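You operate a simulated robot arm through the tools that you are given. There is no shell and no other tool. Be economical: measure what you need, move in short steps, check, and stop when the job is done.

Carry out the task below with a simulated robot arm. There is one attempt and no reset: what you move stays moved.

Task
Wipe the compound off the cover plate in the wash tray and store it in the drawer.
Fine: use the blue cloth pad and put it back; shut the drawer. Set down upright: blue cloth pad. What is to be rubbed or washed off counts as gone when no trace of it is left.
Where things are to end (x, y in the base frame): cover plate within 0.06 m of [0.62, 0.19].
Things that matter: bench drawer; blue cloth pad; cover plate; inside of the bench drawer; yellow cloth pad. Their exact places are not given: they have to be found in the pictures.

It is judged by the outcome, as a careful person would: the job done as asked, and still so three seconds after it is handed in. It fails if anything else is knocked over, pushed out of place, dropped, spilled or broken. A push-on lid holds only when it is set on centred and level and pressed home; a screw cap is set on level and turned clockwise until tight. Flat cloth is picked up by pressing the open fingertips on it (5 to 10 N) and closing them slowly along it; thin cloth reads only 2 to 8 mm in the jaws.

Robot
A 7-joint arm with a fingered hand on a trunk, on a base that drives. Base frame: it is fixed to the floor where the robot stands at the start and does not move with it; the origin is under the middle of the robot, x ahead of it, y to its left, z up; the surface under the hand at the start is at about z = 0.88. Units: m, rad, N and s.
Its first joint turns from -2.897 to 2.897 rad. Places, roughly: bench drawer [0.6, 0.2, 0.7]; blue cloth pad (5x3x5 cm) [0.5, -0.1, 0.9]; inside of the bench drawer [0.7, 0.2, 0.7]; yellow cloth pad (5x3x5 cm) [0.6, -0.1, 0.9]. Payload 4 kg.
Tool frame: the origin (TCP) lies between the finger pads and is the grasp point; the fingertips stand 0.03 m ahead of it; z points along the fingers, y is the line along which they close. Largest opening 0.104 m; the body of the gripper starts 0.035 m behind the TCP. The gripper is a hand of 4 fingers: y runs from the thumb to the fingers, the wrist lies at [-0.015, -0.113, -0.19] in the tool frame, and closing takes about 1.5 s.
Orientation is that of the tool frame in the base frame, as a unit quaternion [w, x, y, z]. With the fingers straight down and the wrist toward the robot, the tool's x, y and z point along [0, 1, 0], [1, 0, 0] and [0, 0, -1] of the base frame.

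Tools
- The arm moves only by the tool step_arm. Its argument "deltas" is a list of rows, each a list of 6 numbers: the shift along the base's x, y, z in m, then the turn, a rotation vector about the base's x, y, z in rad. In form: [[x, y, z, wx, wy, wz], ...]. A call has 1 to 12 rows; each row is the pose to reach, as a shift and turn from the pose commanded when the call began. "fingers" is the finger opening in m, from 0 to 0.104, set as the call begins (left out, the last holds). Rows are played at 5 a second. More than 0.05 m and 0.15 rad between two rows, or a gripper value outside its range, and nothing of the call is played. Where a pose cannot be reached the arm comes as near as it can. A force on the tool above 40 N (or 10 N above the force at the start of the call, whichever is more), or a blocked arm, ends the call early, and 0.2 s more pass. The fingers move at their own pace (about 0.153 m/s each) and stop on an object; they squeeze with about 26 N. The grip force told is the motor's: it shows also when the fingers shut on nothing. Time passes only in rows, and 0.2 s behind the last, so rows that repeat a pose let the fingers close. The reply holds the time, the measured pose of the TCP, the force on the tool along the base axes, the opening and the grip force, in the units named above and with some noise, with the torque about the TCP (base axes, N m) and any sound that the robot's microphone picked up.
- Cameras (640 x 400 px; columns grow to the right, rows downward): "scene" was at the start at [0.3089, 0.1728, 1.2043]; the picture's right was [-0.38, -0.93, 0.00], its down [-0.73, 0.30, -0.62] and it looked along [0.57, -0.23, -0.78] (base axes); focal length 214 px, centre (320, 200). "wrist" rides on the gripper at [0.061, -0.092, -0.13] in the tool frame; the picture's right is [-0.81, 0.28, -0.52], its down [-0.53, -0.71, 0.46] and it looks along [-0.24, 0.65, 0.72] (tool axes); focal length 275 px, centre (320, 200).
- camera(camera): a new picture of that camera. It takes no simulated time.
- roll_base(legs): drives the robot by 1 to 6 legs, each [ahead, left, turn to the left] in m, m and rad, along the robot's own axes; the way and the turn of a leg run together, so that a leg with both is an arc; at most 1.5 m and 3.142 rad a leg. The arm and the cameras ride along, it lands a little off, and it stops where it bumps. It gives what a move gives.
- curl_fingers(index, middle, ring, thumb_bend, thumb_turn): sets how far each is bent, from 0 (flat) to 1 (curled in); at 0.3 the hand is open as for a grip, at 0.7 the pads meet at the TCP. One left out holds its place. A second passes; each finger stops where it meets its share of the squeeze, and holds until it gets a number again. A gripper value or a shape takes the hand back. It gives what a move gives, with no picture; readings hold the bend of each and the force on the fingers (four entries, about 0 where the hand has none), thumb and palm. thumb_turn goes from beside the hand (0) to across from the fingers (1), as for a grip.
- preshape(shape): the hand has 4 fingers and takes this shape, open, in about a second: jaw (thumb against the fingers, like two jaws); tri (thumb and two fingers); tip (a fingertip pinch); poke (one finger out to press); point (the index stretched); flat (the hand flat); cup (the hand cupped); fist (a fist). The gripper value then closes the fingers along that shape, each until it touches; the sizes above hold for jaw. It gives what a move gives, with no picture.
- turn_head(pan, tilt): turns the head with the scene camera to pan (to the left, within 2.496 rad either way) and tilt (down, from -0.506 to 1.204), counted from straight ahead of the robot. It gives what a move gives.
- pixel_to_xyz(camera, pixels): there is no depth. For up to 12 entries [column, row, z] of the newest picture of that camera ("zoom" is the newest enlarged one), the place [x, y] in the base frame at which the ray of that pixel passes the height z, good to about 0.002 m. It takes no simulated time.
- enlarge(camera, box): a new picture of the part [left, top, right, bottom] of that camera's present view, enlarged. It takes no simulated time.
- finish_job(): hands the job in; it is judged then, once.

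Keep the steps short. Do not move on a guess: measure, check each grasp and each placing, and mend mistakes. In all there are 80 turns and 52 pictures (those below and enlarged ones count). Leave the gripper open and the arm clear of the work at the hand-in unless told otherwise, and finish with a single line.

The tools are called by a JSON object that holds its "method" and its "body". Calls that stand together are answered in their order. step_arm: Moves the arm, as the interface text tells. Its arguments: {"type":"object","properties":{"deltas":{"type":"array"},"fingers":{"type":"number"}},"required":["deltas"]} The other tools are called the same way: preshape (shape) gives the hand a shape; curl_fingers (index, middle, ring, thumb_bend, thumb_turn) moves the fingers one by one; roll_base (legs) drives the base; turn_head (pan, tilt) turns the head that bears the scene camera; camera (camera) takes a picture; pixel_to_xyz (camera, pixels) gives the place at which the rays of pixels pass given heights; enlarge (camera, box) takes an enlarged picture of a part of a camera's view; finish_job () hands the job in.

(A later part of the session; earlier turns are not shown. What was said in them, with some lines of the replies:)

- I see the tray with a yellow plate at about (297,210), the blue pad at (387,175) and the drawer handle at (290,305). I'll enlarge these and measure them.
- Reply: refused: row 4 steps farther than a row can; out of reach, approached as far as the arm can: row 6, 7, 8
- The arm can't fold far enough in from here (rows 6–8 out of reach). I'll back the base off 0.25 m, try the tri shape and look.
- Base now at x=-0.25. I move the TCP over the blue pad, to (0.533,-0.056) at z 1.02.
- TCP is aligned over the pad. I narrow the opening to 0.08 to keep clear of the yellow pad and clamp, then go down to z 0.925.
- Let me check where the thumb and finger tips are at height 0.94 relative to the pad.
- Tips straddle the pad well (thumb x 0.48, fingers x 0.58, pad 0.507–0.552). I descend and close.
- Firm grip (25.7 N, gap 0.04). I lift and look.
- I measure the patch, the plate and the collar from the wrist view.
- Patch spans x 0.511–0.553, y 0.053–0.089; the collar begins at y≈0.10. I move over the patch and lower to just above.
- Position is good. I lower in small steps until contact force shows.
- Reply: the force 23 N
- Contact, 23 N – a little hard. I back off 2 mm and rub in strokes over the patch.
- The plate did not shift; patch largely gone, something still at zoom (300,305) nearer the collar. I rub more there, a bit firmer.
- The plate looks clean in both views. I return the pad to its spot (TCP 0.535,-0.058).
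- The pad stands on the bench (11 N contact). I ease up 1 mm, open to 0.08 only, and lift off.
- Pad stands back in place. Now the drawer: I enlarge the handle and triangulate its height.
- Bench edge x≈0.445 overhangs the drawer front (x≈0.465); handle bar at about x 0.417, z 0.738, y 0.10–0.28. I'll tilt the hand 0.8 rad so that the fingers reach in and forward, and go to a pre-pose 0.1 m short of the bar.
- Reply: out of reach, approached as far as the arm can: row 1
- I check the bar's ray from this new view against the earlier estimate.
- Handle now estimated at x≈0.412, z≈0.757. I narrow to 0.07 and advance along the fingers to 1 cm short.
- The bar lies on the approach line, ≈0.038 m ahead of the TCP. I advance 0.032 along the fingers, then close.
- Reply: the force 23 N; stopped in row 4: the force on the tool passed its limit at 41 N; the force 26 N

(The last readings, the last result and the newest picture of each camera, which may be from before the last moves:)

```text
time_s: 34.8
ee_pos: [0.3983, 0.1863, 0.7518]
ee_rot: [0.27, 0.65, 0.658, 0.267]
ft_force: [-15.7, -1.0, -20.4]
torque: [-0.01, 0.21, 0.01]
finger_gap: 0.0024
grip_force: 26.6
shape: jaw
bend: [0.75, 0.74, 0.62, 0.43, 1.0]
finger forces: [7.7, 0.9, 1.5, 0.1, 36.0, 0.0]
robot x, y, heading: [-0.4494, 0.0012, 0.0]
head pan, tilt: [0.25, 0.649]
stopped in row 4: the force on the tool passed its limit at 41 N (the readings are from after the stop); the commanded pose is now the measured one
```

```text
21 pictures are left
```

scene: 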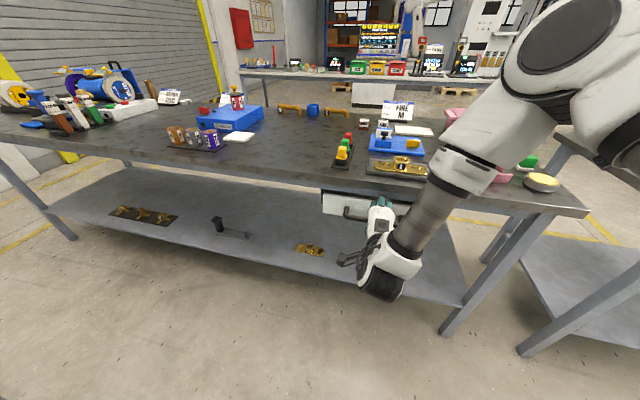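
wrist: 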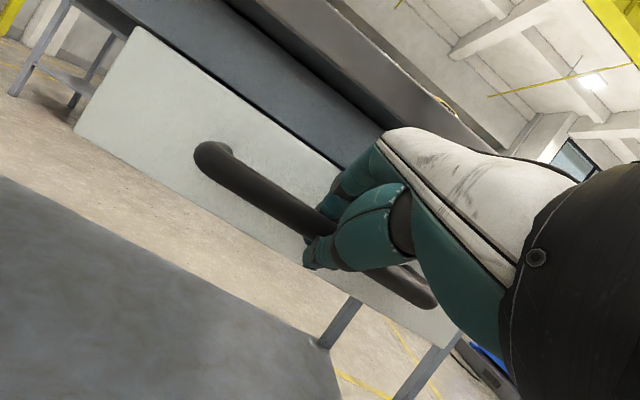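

Fingers appear hooked over the bar with the thumb below. I test with a short gentle pull.

{"method": "step_arm", "body": {"deltas": [[-0.01, 0, 0.004, 0, 0, 0], [-0.02, 0, 0.006, 0, 0, 0], [-0.03, 0, 0.006, 0, 0, 0], [-0.04, 0, 0.006, 0, 0, 0], [-0.04, 0, 0.006, 0, 0, 0]]}}

{"method": "camera", "body": {"camera": "wrist"}}

```text
time_s: 35.2
ee_pos: [0.3918, 0.1859, 0.7518]
ee_rot: [0.27, 0.652, 0.658, 0.264]
ft_force: [0.1, 2.4, -23.2]
torque: [-0.01, 0.16, 0.11]
finger_gap: 0.0024
grip_force: 26.1
shape: jaw
bend: [0.74, 0.74, 0.62, 0.43, 1.0]
finger forces: [10.3, 1.9, 2.8, 0.0, 31.7, 0.1]
robot x, y, heading: [-0.4503, 0.0014, 0.008]
head pan, tilt: [0.25, 0.649]
stopped in row 2: the force on the tool passed its limit at 42 N (the readings are from after the stop); the commanded pose is now the measured one
```

```text
20 pictures are left
```

wrist: 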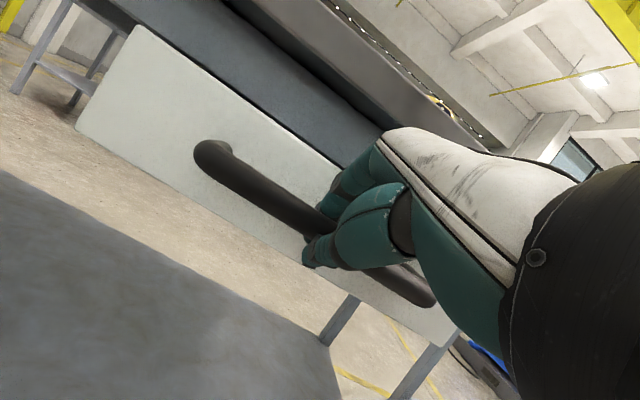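

The thumb presses up under the bar (z force −23 N). I lower a little to relieve it and pull in small steps.

{"method": "step_arm", "body": {"deltas": [[0, 0, -0.004, 0, 0, 0], [0, 0, -0.008, 0, 0, 0], [0, 0, -0.008, 0, 0, 0]]}}

{"method": "step_arm", "body": {"deltas": [[-0.005, 0, 0, 0, 0, 0], [-0.01, 0, 0, 0, 0, 0], [-0.015, 0, 0, 0, 0, 0], [-0.02, 0, 0, 0, 0, 0], [-0.025, 0, 0, 0, 0, 0], [-0.03, 0, 0, 0, 0, 0]]}}

```text
time_s: 36.0
ee_pos: [0.3927, 0.1864, 0.7483]
ee_rot: [0.272, 0.65, 0.657, 0.268]
ft_force: [1.3, 0.2, -3.4]
torque: [-0.01, -0.05, 0.09]
finger_gap: 0.0031
grip_force: 25.9
shape: jaw
bend: [0.75, 0.74, 0.61, 0.46, 1.0]
finger forces: [13.5, 1.9, 3.7, 0.0, 24.7, 0.0]
robot x, y, heading: [-0.4481, 0.0032, 0.002]
head pan, tilt: [0.25, 0.649]
```

```text
time_s: 37.4
ee_pos: [0.3615, 0.1868, 0.7479]
ee_rot: [0.271, 0.651, 0.657, 0.267]
ft_force: [1.1, -3.6, -2.0]
torque: [0.01, -0.05, 0.03]
finger_gap: 0.0034
grip_force: 26.6
shape: jaw
bend: [0.75, 0.74, 0.6, 0.46, 1.0]
finger forces: [11.2, 0.1, 4.0, 0.1, 24.4, 0.0]
robot x, y, heading: [-0.4475, -0.0016, 0.005]
head pan, tilt: [0.25, 0.649]
```

It pulls freely (forces ~2 N). I check quickly with the scene camera, then drive back 0.2 m while holding.

{"method": "roll_base", "body": {"legs": [[-0.2, 0, 0]]}}

{"method": "camera", "body": {"camera": "scene"}}

```text
time_s: 39.0
ee_pos: [0.1599, 0.1862, 0.7476]
ee_rot: [0.271, 0.651, 0.656, 0.267]
ft_force: [-1.5, 9.4, -6.1]
torque: [-0.05, 0.05, 0.24]
finger_gap: 0.0036
grip_force: 25.4
shape: jaw
bend: [0.75, 0.74, 0.6, 0.46, 1.0]
finger forces: [10.1, 1.9, 4.0, 0.0, 25.3, 0.0]
robot x, y, heading: [-0.6529, -0.001, 0.004]
head pan, tilt: [0.25, 0.649]
```

```text
19 pictures are left
```

scene: 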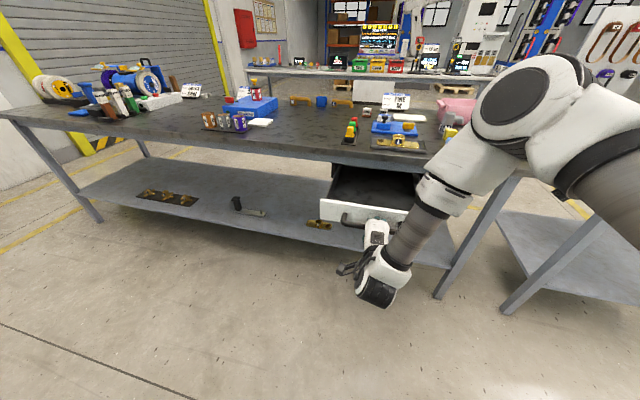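

Drawer is open about 0.24 m. I release and back the hand out along the finger direction.

{"method": "step_arm", "body": {"deltas": [[0, 0, 0, 0, 0, 0], [0, 0, 0, 0, 0, 0], [0, 0, 0, 0, 0, 0], [0, 0, 0, 0, 0, 0], [-0.01, 0, 0.01, 0, 0, 0], [-0.03, 0, 0.03, 0, 0, 0], [-0.055, 0, 0.055, 0, 0, 0], [-0.08, 0, 0.08, 0, 0, 0], [-0.08, 0, 0.12, 0, 0, 0]], "fingers": 0.06}}

{"method": "camera", "body": {"camera": "scene"}}

```text
time_s: 41.0
ee_pos: [0.0815, 0.1871, 0.8673]
ee_rot: [0.271, 0.651, 0.657, 0.267]
ft_force: [0.4, -0.5, 0.2]
torque: [-0.01, 0.0, 0.03]
finger_gap: 0.0599
grip_force: 0.0
shape: jaw
bend: [0.74, 0.41, 0.38, 0.66, 1.0]
finger forces: [0.0, 0.1, 0.0, 0.0, 0.1, 0.0]
robot x, y, heading: [-0.6495, -0.0006, 0.002]
head pan, tilt: [0.25, 0.649]
```

```text
18 pictures are left
```

scene: 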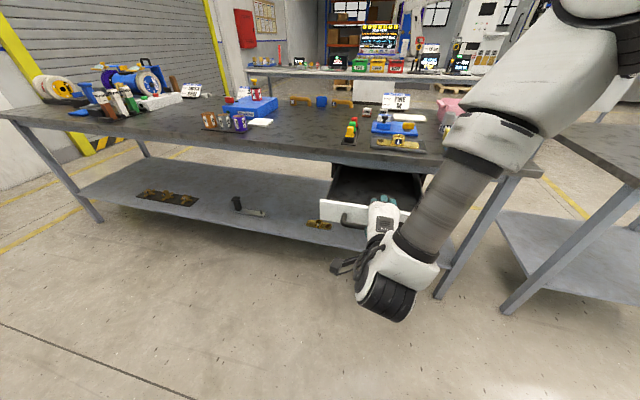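

Hand is free of the handle. I raise and un-tilt the hand (+0.78 rad), set the tri shape, then drive forward to x≈-0.30.

{"method": "step_arm", "body": {"deltas": [[0, 0, 0.03, 0, 0.1, 0], [0, 0, 0.06, 0, 0.2, 0], [0, 0, 0.09, 0, 0.3, 0], [0, 0, 0.12, 0, 0.4, 0], [0, 0, 0.15, 0, 0.5, 0], [0, 0, 0.18, 0, 0.6, 0], [0, 0, 0.21, 0, 0.7, 0], [0, 0, 0.22, 0, 0.78, 0], [0, 0, 0.22, 0, 0.78, 0]]}}

{"method": "preshape", "body": {"shape": "tri"}}

{"method": "roll_base", "body": {"legs": [[0.35, 0, 0]]}}

{"method": "turn_head", "body": {"pan": 0.2, "tilt": 0.85}}

{"method": "camera", "body": {"camera": "scene"}}

```text
time_s: 43.0
ee_pos: [0.0806, 0.1833, 1.0882]
ee_rot: [0.001, 0.704, 0.71, -0.001]
ft_force: [-0.1, 0.6, 0.8]
torque: [0.01, 0.03, 0.0]
finger_gap: 0.06
grip_force: 0.1
shape: jaw
bend: [0.74, 0.41, 0.38, 0.66, 1.0]
finger forces: [0.0, 0.0, 0.0, 0.0, 0.1, 0.0]
robot x, y, heading: [-0.6533, 0.0007, 0.002]
head pan, tilt: [0.25, 0.649]
```

```text
time_s: 43.9
ee_pos: [0.0798, 0.1836, 1.0884]
ee_rot: [0.001, 0.705, 0.709, -0.002]
ft_force: [-0.8, -0.1, 1.0]
torque: [-0.01, 0.02, -0.02]
finger_gap: 0.1041
grip_force: 0.1
shape: tri
bend: [0.3, 0.3, 0.99, 0.3, 0.98]
finger forces: [0.0, 0.0, 0.0, 0.0, 0.0, 0.1]
robot x, y, heading: [-0.655, 0.0007, -0.001]
head pan, tilt: [0.25, 0.649]
```

```text
time_s: 46.2
ee_pos: [0.432, 0.1872, 1.0877]
ee_rot: [0.001, 0.703, 0.711, -0.001]
ft_force: [-0.7, -0.3, -0.5]
torque: [-0.01, 0.03, -0.01]
finger_gap: 0.1039
grip_force: 0.1
shape: tri
bend: [0.3, 0.3, 0.99, 0.3, 0.98]
finger forces: [0.0, 0.0, 0.0, 0.0, 0.0, 0.0]
robot x, y, heading: [-0.2984, 0.0019, 0.006]
head pan, tilt: [0.25, 0.649]
```

```text
time_s: 46.9
ee_pos: [0.4329, 0.1874, 1.0875]
ee_rot: [0.0, 0.702, 0.712, -0.001]
ft_force: [-0.7, 1.5, -0.1]
torque: [-0.01, 0.02, -0.02]
finger_gap: 0.104
grip_force: 0.0
shape: tri
bend: [0.3, 0.3, 0.99, 0.3, 0.98]
finger forces: [0.0, 0.0, 0.1, 0.1, 0.0, 0.0]
robot x, y, heading: [-0.2997, -0.0001, 0.005]
head pan, tilt: [0.201, 0.85]
```

```text
17 pictures are left
```

scene: 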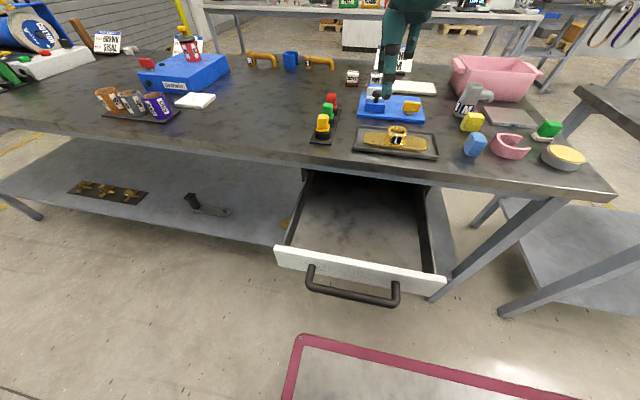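

Drawer is open and empty. I measure the collar and the drawer geometry.

{"method": "enlarge", "body": {"camera": "scene", "box": [340, 110, 452, 180]}}

{"method": "pixel_to_xyz", "body": {"camera": "scene", "pixels": [[290, 246, 0.7], [435, 273, 0.7], [276, 247, 0.79], [447, 279, 0.79], [355, 297, 0.757], [303, 180, 0.72], [426, 190, 0.72], [360, 165, 0.88]]}}

```text
5.71 times, centred on (396, 145) of scene
```

zoom: 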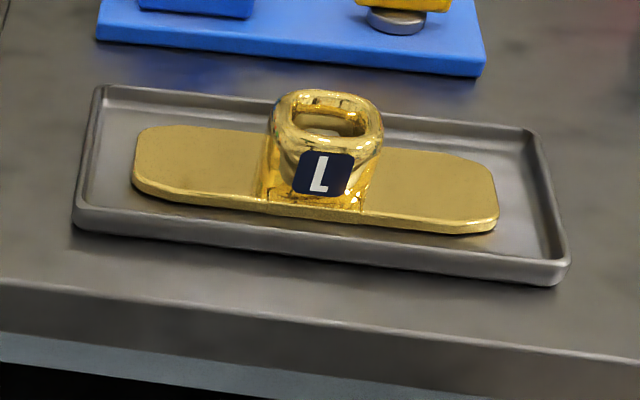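

```text
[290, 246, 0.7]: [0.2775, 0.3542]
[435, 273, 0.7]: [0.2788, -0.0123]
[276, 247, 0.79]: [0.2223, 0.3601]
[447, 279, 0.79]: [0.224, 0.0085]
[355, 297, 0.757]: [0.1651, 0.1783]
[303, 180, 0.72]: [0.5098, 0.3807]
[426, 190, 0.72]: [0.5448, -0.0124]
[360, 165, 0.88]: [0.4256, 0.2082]
```

{"method": "pixel_to_xyz", "body": {"camera": "zoom", "pixels": [[328, 120, 0.93], [270, 125, 0.92], [384, 125, 0.92], [328, 90, 0.93], [328, 150, 0.93], [136, 165, 0.893], [497, 205, 0.893], [315, 200, 0.893], [220, 128, 0.893], [215, 200, 0.893], [440, 222, 0.893], [420, 152, 0.893]]}}

{"method": "camera", "body": {"camera": "wrist"}}

```text
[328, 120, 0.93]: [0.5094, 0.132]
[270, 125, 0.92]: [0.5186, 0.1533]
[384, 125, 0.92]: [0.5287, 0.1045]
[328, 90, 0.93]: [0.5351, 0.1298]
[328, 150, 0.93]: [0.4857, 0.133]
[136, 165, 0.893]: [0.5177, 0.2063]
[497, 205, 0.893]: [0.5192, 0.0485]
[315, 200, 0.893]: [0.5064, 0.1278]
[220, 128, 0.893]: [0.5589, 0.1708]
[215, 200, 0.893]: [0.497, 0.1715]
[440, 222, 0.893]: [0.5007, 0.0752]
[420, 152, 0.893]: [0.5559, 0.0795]
```

```text
15 pictures are left
```

wrist: 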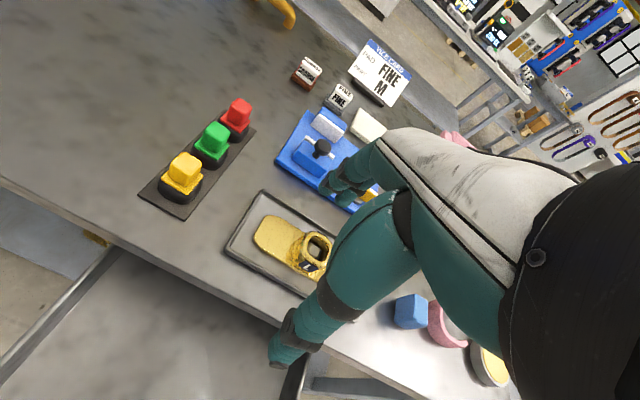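

Collar spans x 0.50–0.55, y 0.104–0.153, top ≈0.922; plate top ≈0.890. I move over it and stop at z 0.985 with opening 0.078.

{"method": "step_arm", "body": {"deltas": [[0.03, -0.02, -0.01, 0, 0, 0], [0.06, -0.04, -0.03, 0, 0, 0], [0.092, -0.058, -0.06, 0, 0, -0.014], [0.092, -0.058, -0.1, 0, 0, -0.014], [0.092, -0.058, -0.1, 0, 0, -0.014], [0.092, -0.058, -0.1, 0, 0, -0.014]], "fingers": 0.078}}

{"method": "camera", "body": {"camera": "wrist"}}

{"method": "enlarge", "body": {"camera": "scene", "box": [340, 110, 452, 180]}}

```text
time_s: 48.3
ee_pos: [0.5275, 0.1306, 0.9885]
ee_rot: [0.0, 0.708, 0.706, -0.002]
ft_force: [-0.1, -0.8, 0.4]
torque: [0.03, 0.05, 0.0]
finger_gap: 0.0784
grip_force: 0.0
shape: tri
bend: [0.27, 0.35, 0.99, 0.54, 0.99]
finger forces: [0.0, 0.1, 0.0, 0.0, 0.0, 0.1]
robot x, y, heading: [-0.2986, 0.0001, 0.007]
head pan, tilt: [0.201, 0.85]
```

```text
14 pictures are left
```

wrist: 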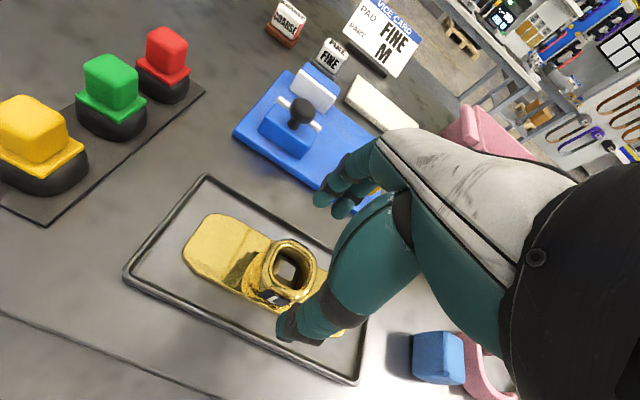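

```text
5.71 times, centred on (396, 145) of scene
```

zoom: 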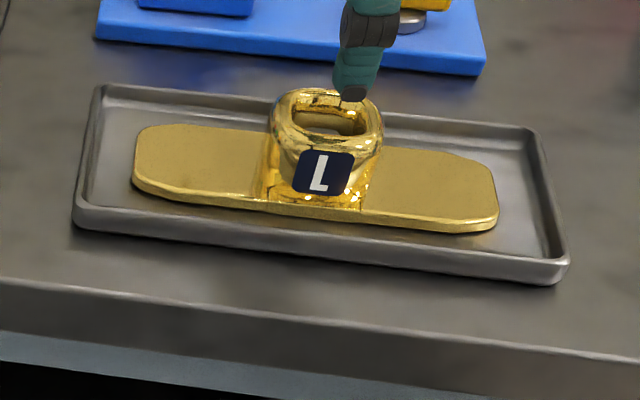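

{"method": "pixel_to_xyz", "body": {"camera": "wrist", "pixels": [[289, 265, 0.92], [290, 239, 0.92], [317, 262, 0.92], [262, 268, 0.92], [288, 292, 0.92], [296, 335, 0.958], [322, 198, 0.958]]}}

{"method": "step_arm", "body": {"deltas": [[0, 0, -0.015, 0, 0, 0], [0, 0, -0.03, 0, 0, 0], [0, 0, -0.045, 0, 0, 0], [0, 0, -0.045, 0, 0, 0]]}}

{"method": "camera", "body": {"camera": "wrist"}}

```text
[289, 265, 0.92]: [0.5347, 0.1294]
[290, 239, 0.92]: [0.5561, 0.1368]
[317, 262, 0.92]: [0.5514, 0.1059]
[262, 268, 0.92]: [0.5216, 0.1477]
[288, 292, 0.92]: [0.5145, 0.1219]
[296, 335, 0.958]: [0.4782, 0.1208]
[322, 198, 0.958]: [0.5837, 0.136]
```

```text
time_s: 49.3
ee_pos: [0.5251, 0.129, 0.9443]
ee_rot: [0.002, 0.707, 0.707, -0.001]
ft_force: [0.2, 0.2, -0.7]
torque: [0.0, -0.02, -0.01]
finger_gap: 0.0782
grip_force: 0.1
shape: tri
bend: [0.27, 0.35, 0.99, 0.54, 0.99]
finger forces: [0.0, 0.0, 0.1, 0.0, 0.1, 0.0]
robot x, y, heading: [-0.2994, -0.0023, 0.005]
head pan, tilt: [0.201, 0.85]
```

```text
12 pictures are left
```

wrist: 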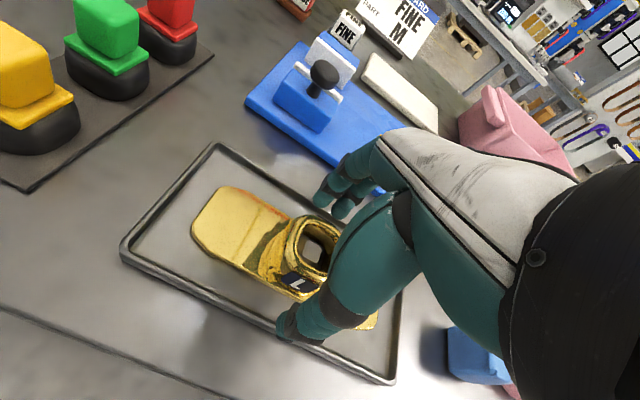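

Red glint on the plate is a reflection of the red button (it changes with view). I descend the last 12 mm and close.

{"method": "step_arm", "body": {"deltas": [[0.003, 0, -0.006, 0, 0, 0], [0.004, 0, -0.013, 0, 0, 0], [0.004, 0, -0.013, 0, 0, 0]]}}

{"method": "step_arm", "body": {"deltas": [[0, 0, 0, 0, 0, 0], [0, 0, 0, 0, 0, 0], [0, 0, 0, 0, 0, 0], [0, 0, 0, 0, 0, 0], [0, 0, 0, 0, 0, 0], [0, 0, 0, 0, 0, 0], [0, 0, 0, 0, 0, 0], [0, 0, 0, 0, 0, 0]], "fingers": 0.02}}

{"method": "step_arm", "body": {"deltas": [[0, 0, 0.01, 0, 0, 0], [0, 0, 0.02, 0, 0, 0], [0, 0, 0.03, 0, 0, 0], [0, 0, 0.03, 0, 0, 0]]}}

{"method": "camera", "body": {"camera": "wrist"}}

```text
time_s: 50.1
ee_pos: [0.5293, 0.1285, 0.9293]
ee_rot: [0.001, 0.708, 0.706, 0.0]
ft_force: [-0.7, -0.4, 0.2]
torque: [0.01, 0.02, -0.01]
finger_gap: 0.0783
grip_force: 0.0
shape: tri
bend: [0.27, 0.35, 0.99, 0.54, 0.99]
finger forces: [0.1, 0.1, 0.1, 0.1, 0.0, 0.0]
robot x, y, heading: [-0.2947, -0.0018, 0.006]
head pan, tilt: [0.201, 0.85]
```

```text
time_s: 51.9
ee_pos: [0.5303, 0.1297, 0.929]
ee_rot: [0.002, 0.708, 0.706, -0.001]
ft_force: [1.6, 1.8, -0.6]
torque: [0.06, -0.02, 0.07]
finger_gap: 0.0432
grip_force: 26.1
shape: tri
bend: [0.74, 0.46, 1.0, 0.73, 1.0]
finger forces: [11.8, 12.4, 0.1, 0.0, 22.8, 0.1]
robot x, y, heading: [-0.2968, 0.0024, 0.008]
head pan, tilt: [0.201, 0.85]
```

```text
time_s: 52.9
ee_pos: [0.5298, 0.1299, 0.959]
ee_rot: [0.002, 0.708, 0.706, -0.002]
ft_force: [0.0, -0.2, -4.2]
torque: [0.0, 0.04, 0.03]
finger_gap: 0.0428
grip_force: 25.8
shape: tri
bend: [0.74, 0.46, 1.0, 0.73, 1.0]
finger forces: [11.7, 12.5, 0.0, 0.0, 24.5, 0.2]
robot x, y, heading: [-0.2982, 0.0002, 0.001]
head pan, tilt: [0.201, 0.85]
```

```text
11 pictures are left
```

wrist: 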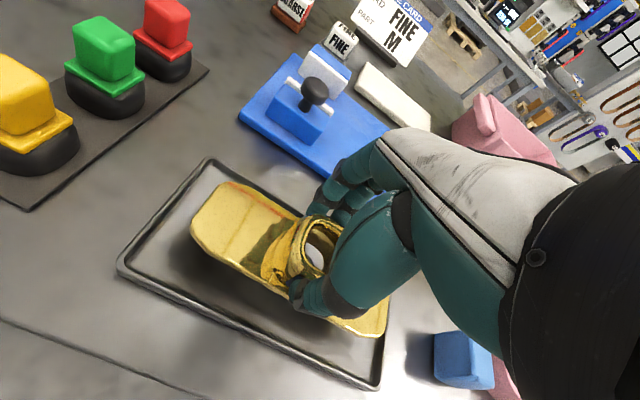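

Held level, about 4 N weight. I raise it and carry it over the open drawer, TCP to (0.36, 0.19).

{"method": "step_arm", "body": {"deltas": [[0, 0, 0.04, 0, 0, 0], [0, 0, 0.08, 0, 0, 0], [-0.04, 0, 0.08, 0, 0, 0], [-0.08, 0, 0.08, 0, 0, 0], [-0.12, 0.01, 0.08, 0, 0, 0], [-0.15, 0.035, 0.07, 0, 0, 0], [-0.17, 0.06, 0.05, 0, 0, 0], [-0.17, 0.06, 0.02, 0, 0, 0], [-0.17, 0.06, 0.02, 0, 0, 0]]}}

{"method": "camera", "body": {"camera": "scene"}}

```text
time_s: 54.9
ee_pos: [0.3584, 0.1905, 0.9784]
ee_rot: [0.0, 0.708, 0.706, 0.0]
ft_force: [-0.1, -0.3, -4.8]
torque: [0.0, 0.03, 0.05]
finger_gap: 0.0427
grip_force: 26.5
shape: tri
bend: [0.74, 0.46, 1.0, 0.73, 1.0]
finger forces: [11.8, 12.5, 0.0, 0.0, 24.5, 0.0]
robot x, y, heading: [-0.2999, -0.0007, 0.004]
head pan, tilt: [0.201, 0.85]
```

```text
10 pictures are left
```

scene: 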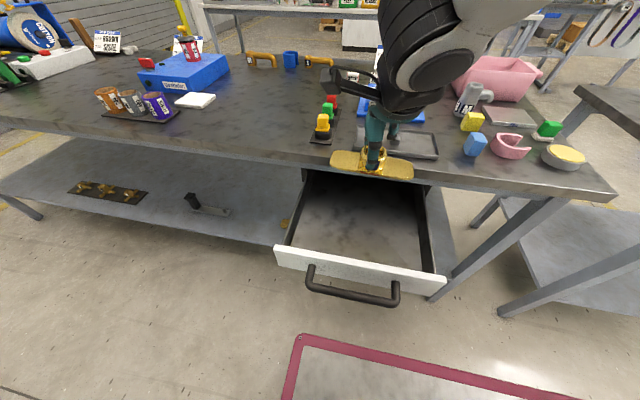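

I lower into the drawer to TCP z 0.80.

{"method": "step_arm", "body": {"deltas": [[0, 0, -0.03, 0, 0, 0], [0, 0, -0.06, 0, 0, 0], [0, 0, -0.09, 0, 0, 0], [0, 0, -0.12, 0, 0, 0], [0, 0, -0.15, 0, 0, 0], [0, 0, -0.17, 0, 0, 0], [0, 0, -0.18, 0, 0, 0], [0, 0, -0.18, 0, 0, 0]]}}

{"method": "enlarge", "body": {"camera": "scene", "box": [264, 150, 464, 275]}}

```text
time_s: 56.7
ee_pos: [0.3595, 0.1885, 0.7977]
ee_rot: [0.001, 0.708, 0.707, 0.0]
ft_force: [0.2, -0.2, -3.9]
torque: [0.02, -0.03, 0.02]
finger_gap: 0.0428
grip_force: 25.9
shape: tri
bend: [0.74, 0.46, 1.0, 0.73, 1.0]
finger forces: [11.7, 12.5, 0.0, 0.0, 24.3, 0.1]
robot x, y, heading: [-0.2994, 0.0032, 0.013]
head pan, tilt: [0.201, 0.85]
```

```text
3.20 times, centred on (364, 212) of scene
```

zoom: 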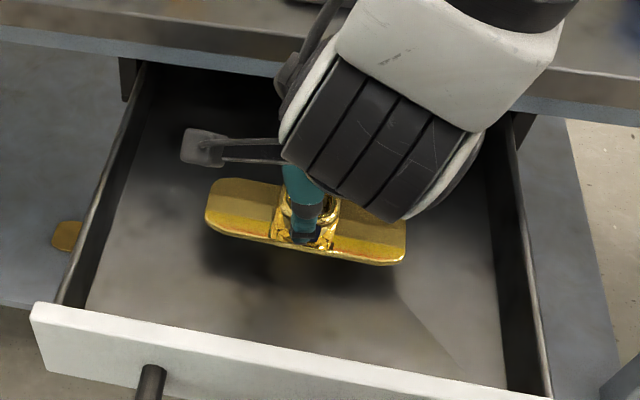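

Clear all round, still above the floor. I lower further in small steps until contact.

{"method": "step_arm", "body": {"deltas": [[0, 0, -0.008, 0, 0, 0], [0, 0, -0.016, 0, 0, 0], [0, 0, -0.024, 0, 0, 0], [0, 0, -0.03, 0, 0, 0], [0, 0, -0.03, 0, 0, 0]]}}

```text
time_s: 57.9
ee_pos: [0.3596, 0.1897, 0.7704]
ee_rot: [0.002, 0.708, 0.706, -0.001]
ft_force: [0.3, 1.1, -3.5]
torque: [0.02, -0.03, -0.01]
finger_gap: 0.0429
grip_force: 25.7
shape: tri
bend: [0.74, 0.46, 1.0, 0.73, 1.0]
finger forces: [11.7, 12.4, 0.0, 0.0, 24.3, 0.0]
robot x, y, heading: [-0.2953, 0.0016, 0.006]
head pan, tilt: [0.201, 0.85]
```

{"method": "step_arm", "body": {"deltas": [[0, 0, -0.005, 0, 0, 0], [0, 0, -0.01, 0, 0, 0], [0, 0, -0.014, 0, 0, 0], [0, 0, -0.017, 0, 0, 0], [0, 0, -0.017, 0, 0, 0]]}}

```text
time_s: 58.5
ee_pos: [0.3618, 0.1895, 0.7644]
ee_rot: [0.004, 0.708, 0.706, 0.005]
ft_force: [0.6, -4.2, 23.8]
torque: [-0.06, 0.06, -0.09]
finger_gap: 0.0456
grip_force: 25.9
shape: tri
bend: [0.75, 0.46, 1.0, 0.74, 1.0]
finger forces: [12.6, 14.7, 0.1, 0.0, 27.2, 0.0]
robot x, y, heading: [-0.2996, -0.0003, 0.007]
head pan, tilt: [0.201, 0.85]
stopped in row 3: the force on the tool passed its limit at 42 N (the readings are from after the stop); the commanded pose is now the measured one
```

Plate is down on the drawer floor. I ease up 2 mm, open and lift out.

{"method": "step_arm", "body": {"deltas": [[0, 0, 0.002, 0, 0, 0], [0, 0, 0.002, 0, 0, 0], [0, 0, 0.002, 0, 0, 0], [0, 0, 0.002, 0, 0, 0], [0, 0, 0.002, 0, 0, 0]], "fingers": 0.08}}

{"method": "step_arm", "body": {"deltas": [[0, 0, 0.02, 0, 0, 0], [0, 0, 0.05, 0, 0, 0], [-0.01, 0, 0.09, 0, 0, 0], [-0.01, 0, 0.13, 0, 0, 0], [-0.01, 0, 0.17, 0, 0, 0], [-0.01, 0, 0.21, 0, 0, 0], [-0.01, 0, 0.25, 0, 0, 0], [-0.01, 0, 0.25, 0, 0, 0]]}}

{"method": "enlarge", "body": {"camera": "scene", "box": [264, 150, 464, 275]}}

```text
time_s: 59.8
ee_pos: [0.3627, 0.1914, 0.766]
ee_rot: [0.003, 0.708, 0.706, 0.003]
ft_force: [-1.0, 0.7, -0.1]
torque: [-0.02, 0.03, -0.01]
finger_gap: 0.0796
grip_force: 0.0
shape: tri
bend: [0.26, 0.35, 0.99, 0.53, 0.99]
finger forces: [0.0, 0.0, 0.1, 0.0, 0.1, 0.1]
robot x, y, heading: [-0.3014, 0.0007, 0.012]
head pan, tilt: [0.201, 0.85]
```

```text
time_s: 61.5
ee_pos: [0.3523, 0.1896, 1.0136]
ee_rot: [0.004, 0.707, 0.707, 0.003]
ft_force: [1.0, 0.8, 0.8]
torque: [-0.01, -0.01, 0.02]
finger_gap: 0.0798
grip_force: 0.1
shape: tri
bend: [0.26, 0.35, 0.99, 0.53, 0.99]
finger forces: [0.0, 0.1, 0.0, 0.0, 0.0, 0.1]
robot x, y, heading: [-0.2986, -0.0031, 0.006]
head pan, tilt: [0.201, 0.85]
```

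```text
3.20 times, centred on (364, 212) of scene
```

zoom: 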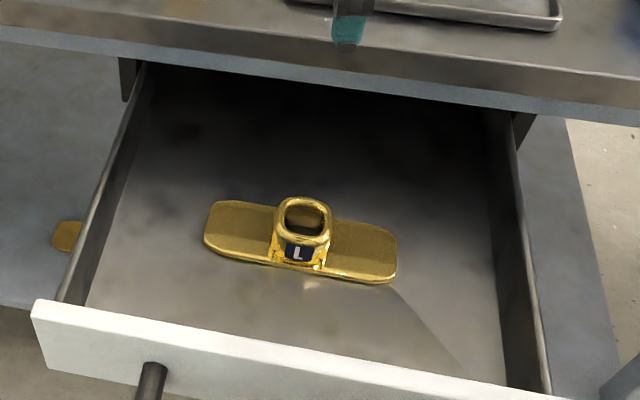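

Plate rests flat, clear of the walls. I drive back 0.35 m, set jaw, and re-tilt to the earlier handle approach pose.

{"method": "pixel_to_xyz", "body": {"camera": "zoom", "pixels": [[300, 245, 0.728], [205, 240, 0.728], [397, 265, 0.728]]}}

{"method": "roll_base", "body": {"legs": [[-0.35, 0, 0]]}}

{"method": "preshape", "body": {"shape": "jaw"}}

{"method": "step_arm", "body": {"deltas": [[0.01, 0, -0.02, 0, -0.1, 0], [0.02, 0, -0.04, 0, -0.2, 0], [0.03, 0, -0.06, 0, -0.3, 0], [0.04, 0, -0.08, 0, -0.4, 0], [0.05, 0, -0.1, 0, -0.5, 0], [0.06, 0, -0.12, 0, -0.6, 0], [0.07, 0, -0.14, 0, -0.7, 0], [0.07, 0, -0.145, 0, -0.78, 0], [0.07, 0, -0.145, 0, -0.78, 0]], "fingers": 0.07}}

{"method": "camera", "body": {"camera": "wrist"}}

```text
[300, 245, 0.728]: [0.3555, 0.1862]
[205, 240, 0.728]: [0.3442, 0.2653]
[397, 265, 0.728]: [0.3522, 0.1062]
```

```text
time_s: 63.8
ee_pos: [0.0023, 0.1873, 1.0126]
ee_rot: [0.002, 0.709, 0.705, 0.003]
ft_force: [0.5, 0.2, -1.1]
torque: [-0.04, -0.01, -0.01]
finger_gap: 0.0796
grip_force: 0.0
shape: tri
bend: [0.26, 0.35, 0.99, 0.53, 0.99]
finger forces: [0.0, 0.0, 0.0, 0.1, 0.0, 0.0]
robot x, y, heading: [-0.6467, -0.0007, 0.002]
head pan, tilt: [0.201, 0.85]
```

```text
time_s: 64.7
ee_pos: [0.0017, 0.1876, 1.0133]
ee_rot: [0.004, 0.709, 0.705, 0.003]
ft_force: [-0.4, 0.3, -0.6]
torque: [0.0, -0.04, 0.0]
finger_gap: 0.1037
grip_force: 0.1
shape: jaw
bend: [0.3, 0.3, 0.3, 0.3, 0.98]
finger forces: [0.1, 0.1, 0.0, 0.0, 0.0, 0.1]
robot x, y, heading: [-0.6458, 0.0009, 0.002]
head pan, tilt: [0.201, 0.85]
```

```text
time_s: 66.7
ee_pos: [0.0724, 0.1865, 0.8697]
ee_rot: [0.271, 0.655, 0.651, 0.272]
ft_force: [-0.4, -0.3, -0.3]
torque: [-0.02, -0.02, 0.01]
finger_gap: 0.0701
grip_force: 0.0
shape: jaw
bend: [0.28, 0.38, 0.35, 0.6, 0.99]
finger forces: [0.0, 0.0, 0.0, 0.1, 0.0, 0.0]
robot x, y, heading: [-0.6517, 0.0013, 0.002]
head pan, tilt: [0.201, 0.85]
```

```text
7 pictures are left
```

wrist: 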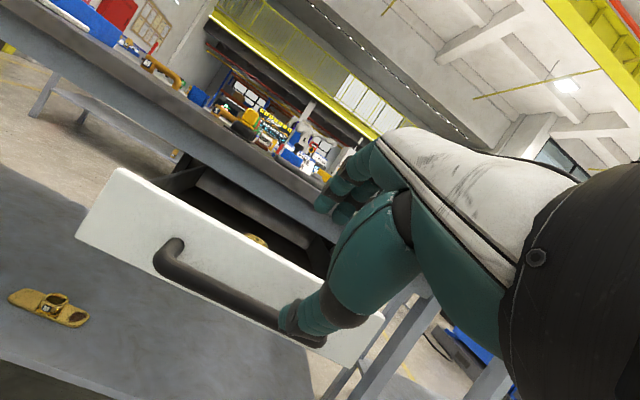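

I enter over the bar along the finger direction, then close, mirroring the earlier grip pose (0.158, 0.187, 0.75).

{"method": "step_arm", "body": {"deltas": [[0.015, 0, -0.032, 0, 0, 0], [0.03, 0, -0.064, 0, 0, 0], [0.045, 0, -0.079, 0, 0, 0], [0.06, 0, -0.094, 0, 0, 0], [0.072, 0, -0.106, 0, 0, 0], [0.082, 0, -0.117, 0, 0, 0], [0.082, 0, -0.119, 0, 0, 0]]}}

{"method": "camera", "body": {"camera": "wrist"}}

```text
time_s: 68.3
ee_pos: [0.1554, 0.1872, 0.7494]
ee_rot: [0.27, 0.655, 0.651, 0.272]
ft_force: [0.3, -0.6, 0.2]
torque: [0.01, 0.04, 0.0]
finger_gap: 0.0701
grip_force: 0.1
shape: jaw
bend: [0.28, 0.38, 0.35, 0.6, 0.99]
finger forces: [0.0, 0.0, 0.0, 0.1, 0.1, 0.0]
robot x, y, heading: [-0.6496, -0.0008, 0.004]
head pan, tilt: [0.201, 0.85]
```

```text
6 pictures are left
```

wrist: 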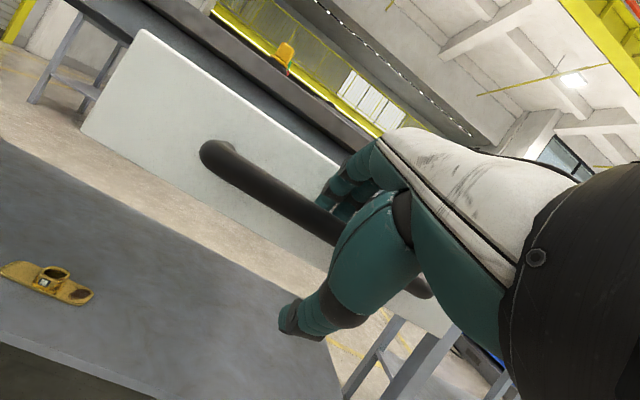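

The bar is between fingers and thumb, no contact force. I close on it and start pushing gently.

{"method": "step_arm", "body": {"deltas": [[0, 0, 0, 0, 0, 0], [0, 0, 0, 0, 0, 0], [0, 0, 0, 0, 0, 0], [0, 0, 0, 0, 0, 0], [0, 0, 0, 0, 0, 0], [0, 0, 0, 0, 0, 0], [0, 0, 0, 0, 0, 0]], "fingers": 0.0}}

{"method": "step_arm", "body": {"deltas": [[0.005, 0, 0, 0, 0, 0], [0.01, 0, 0, 0, 0, 0], [0.018, 0, 0, 0, 0, 0], [0.026, 0, 0, 0, 0, 0], [0.034, 0, 0, 0, 0, 0], [0.042, 0, 0, 0, 0, 0], [0.05, 0, 0, 0, 0, 0], [0.05, 0, 0, 0, 0, 0]]}}

```text
time_s: 69.9
ee_pos: [0.1543, 0.1885, 0.7491]
ee_rot: [0.27, 0.655, 0.651, 0.271]
ft_force: [-0.8, -0.2, -13.8]
torque: [-0.03, 0.14, 0.04]
finger_gap: 0.0018
grip_force: 26.2
shape: jaw
bend: [0.74, 0.64, 0.57, 0.45, 1.0]
finger forces: [12.1, 4.4, 2.7, 0.1, 29.5, 0.0]
robot x, y, heading: [-0.6487, 0.0004, 0.004]
head pan, tilt: [0.201, 0.85]
```

```text
time_s: 71.7
ee_pos: [0.2057, 0.1876, 0.7479]
ee_rot: [0.271, 0.655, 0.651, 0.272]
ft_force: [0.8, -1.1, -11.8]
torque: [0.01, 0.15, 0.09]
finger_gap: 0.0018
grip_force: 25.9
shape: jaw
bend: [0.74, 0.64, 0.57, 0.45, 1.0]
finger forces: [12.7, 4.7, 3.0, 0.1, 28.6, 0.1]
robot x, y, heading: [-0.6509, 0.0003, 0.004]
head pan, tilt: [0.201, 0.85]
```

The drawer follows. I drive forward 0.14 m, then finish with the arm.

{"method": "roll_base", "body": {"legs": [[0.14, 0, 0]]}}

{"method": "step_arm", "body": {"deltas": [[0.006, 0, 0, 0, 0, 0], [0.012, 0, 0, 0, 0, 0], [0.018, 0, 0, 0, 0, 0], [0.024, 0, 0, 0, 0, 0], [0.03, 0, 0, 0, 0, 0], [0.036, 0, 0, 0, 0, 0], [0.042, 0, 0, 0, 0, 0], [0.048, 0, 0, 0, 0, 0], [0.054, 0, 0, 0, 0, 0], [0.06, 0, 0, 0, 0, 0], [0.064, 0, 0, 0, 0, 0], [0.068, 0, 0, 0, 0, 0]]}}

{"method": "camera", "body": {"camera": "wrist"}}

```text
time_s: 73.0
ee_pos: [0.3433, 0.1898, 0.7481]
ee_rot: [0.271, 0.654, 0.651, 0.272]
ft_force: [0.6, -13.8, -12.1]
torque: [0.06, 0.13, -0.15]
finger_gap: 0.0018
grip_force: 25.9
shape: jaw
bend: [0.74, 0.64, 0.57, 0.45, 1.0]
finger forces: [12.8, 5.4, 3.0, 0.0, 29.0, 0.1]
robot x, y, heading: [-0.5082, -0.0002, 0.002]
head pan, tilt: [0.201, 0.85]
```

```text
time_s: 75.4
ee_pos: [0.3994, 0.1921, 0.7468]
ee_rot: [0.268, 0.654, 0.654, 0.269]
ft_force: [-18.2, -7.4, 1.9]
torque: [-0.01, -0.05, -0.02]
finger_gap: 0.0014
grip_force: 25.9
shape: jaw
bend: [0.75, 0.73, 0.64, 0.47, 1.0]
finger forces: [8.1, 0.0, 3.2, 0.0, 33.2, 0.1]
robot x, y, heading: [-0.5159, -0.0004, 0.004]
head pan, tilt: [0.201, 0.85]
stopped in row 11: the force on the tool passed its limit at 43 N (the readings are from after the stop); the commanded pose is now the measured one
```

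```text
5 pictures are left
```

wrist: 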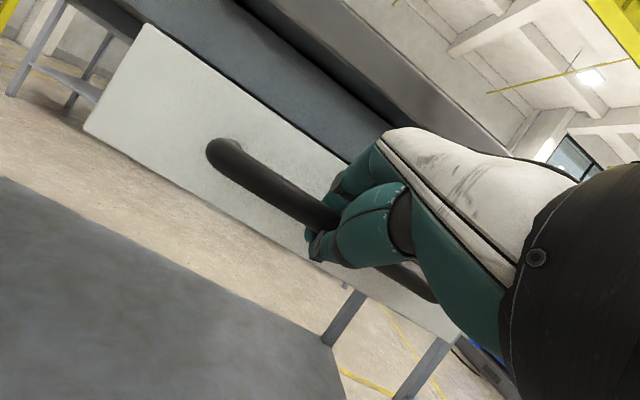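

The drawer hit its stop (43 N, TCP 0.399 as when shut before). I open and back out along the fingers.

{"method": "step_arm", "body": {"deltas": [[0, 0, 0, 0, 0, 0], [0, 0, 0, 0, 0, 0], [0, 0, 0, 0, 0, 0], [0, 0, 0, 0, 0, 0], [0, 0, 0, 0, 0, 0], [-0.01, 0, 0.01, 0, 0, 0], [-0.03, 0, 0.03, 0, 0, 0], [-0.055, 0, 0.053, 0, 0, 0], [-0.085, 0, 0.07, 0, 0, 0], [-0.12, 0, 0.08, 0, 0, 0]], "fingers": 0.065}}

{"method": "roll_base", "body": {"legs": [[-0.15, 0, 0]]}}

{"method": "camera", "body": {"camera": "wrist"}}

{"method": "camera", "body": {"camera": "scene"}}

```text
time_s: 77.6
ee_pos: [0.2783, 0.1914, 0.8269]
ee_rot: [0.269, 0.654, 0.654, 0.27]
ft_force: [0.8, 0.1, 0.4]
torque: [0.02, -0.01, 0.02]
finger_gap: 0.0646
grip_force: 0.1
shape: jaw
bend: [0.28, 0.4, 0.36, 0.63, 1.0]
finger forces: [0.0, 0.0, 0.0, 0.0, 0.0, 0.0]
robot x, y, heading: [-0.5118, 0.0036, 0.009]
head pan, tilt: [0.201, 0.85]
```

```text
time_s: 79.0
ee_pos: [0.1297, 0.1928, 0.8277]
ee_rot: [0.268, 0.654, 0.654, 0.271]
ft_force: [-0.6, 0.4, -0.4]
torque: [0.01, -0.03, 0.0]
finger_gap: 0.0646
grip_force: 0.0
shape: jaw
bend: [0.28, 0.4, 0.36, 0.63, 1.0]
finger forces: [0.0, 0.1, 0.0, 0.0, 0.1, 0.0]
robot x, y, heading: [-0.6604, -0.0009, 0.012]
head pan, tilt: [0.201, 0.85]
```

```text
4 pictures are left
```

wrist: 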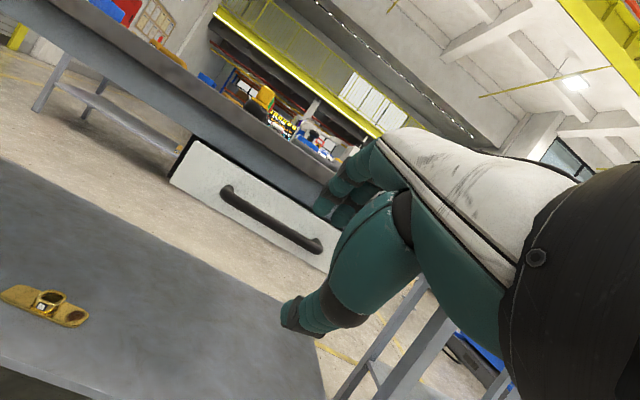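

```text
3 pictures are left
```

scene: 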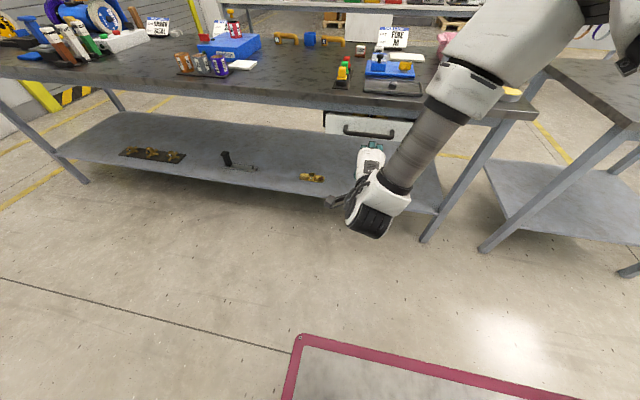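

I check the handle's x against its initial 0.41 and the drawer face.

{"method": "enlarge", "body": {"camera": "scene", "box": [310, 70, 550, 220]}}

{"method": "pixel_to_xyz", "body": {"camera": "scene", "pixels": [[368, 134, 0.75], [324, 113, 0.785], [368, 134, 0.757]]}}

{"method": "pixel_to_xyz", "body": {"camera": "wrist", "pixels": [[265, 217, 0.75], [265, 217, 0.757], [265, 217, 0.745]]}}

```text
2.67 times, centred on (430, 145) of scene
```

zoom: 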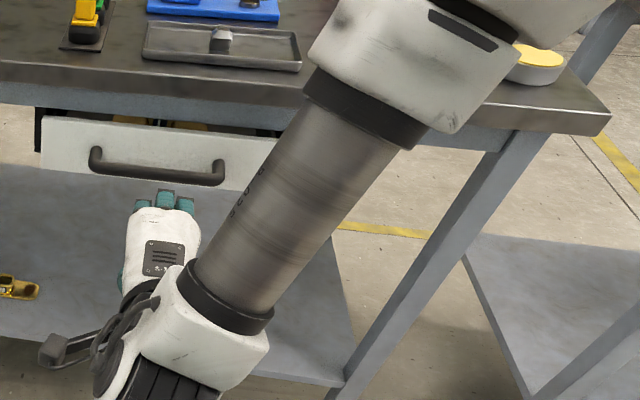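

```text
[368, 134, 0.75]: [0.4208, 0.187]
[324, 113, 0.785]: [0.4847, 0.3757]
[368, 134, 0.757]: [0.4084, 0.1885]
```

```text
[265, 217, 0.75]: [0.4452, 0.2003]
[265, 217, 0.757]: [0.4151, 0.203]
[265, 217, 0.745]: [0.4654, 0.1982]
```

Handle is back at x≈0.41 (as at the start, shut against its stop). The blue pad was last seen standing upright in its place. I open the gripper fully and hand in.

{"method": "step_arm", "body": {"deltas": [[-0.01, 0, 0.01, 0, 0, 0], [-0.01, 0, 0.01, 0, 0, 0], [-0.01, 0, 0.01, 0, 0, 0]], "fingers": 0.104}}

{"method": "finish_job", "body": {}}

```text
time_s: 79.8
ee_pos: [0.1194, 0.1931, 0.8379]
ee_rot: [0.268, 0.653, 0.655, 0.271]
ft_force: [0.2, -0.3, 0.3]
torque: [-0.01, -0.02, 0.0]
finger_gap: 0.1039
grip_force: 0.1
shape: jaw
bend: [0.3, 0.3, 0.3, 0.3, 0.98]
finger forces: [0.0, 0.0, 0.1, 0.0, 0.1, 0.0]
robot x, y, heading: [-0.6604, 0.0001, 0.002]
head pan, tilt: [0.201, 0.85]
```

```text
The job is handed in.
```

I wiped the cover plate with the blue pad until no compound showed, stood the pad back upright in its place, and shut the plate in the drawer at about x 0.60, y 0.19 (worked out from where I set it down, since it can't be seen with the drawer closed).
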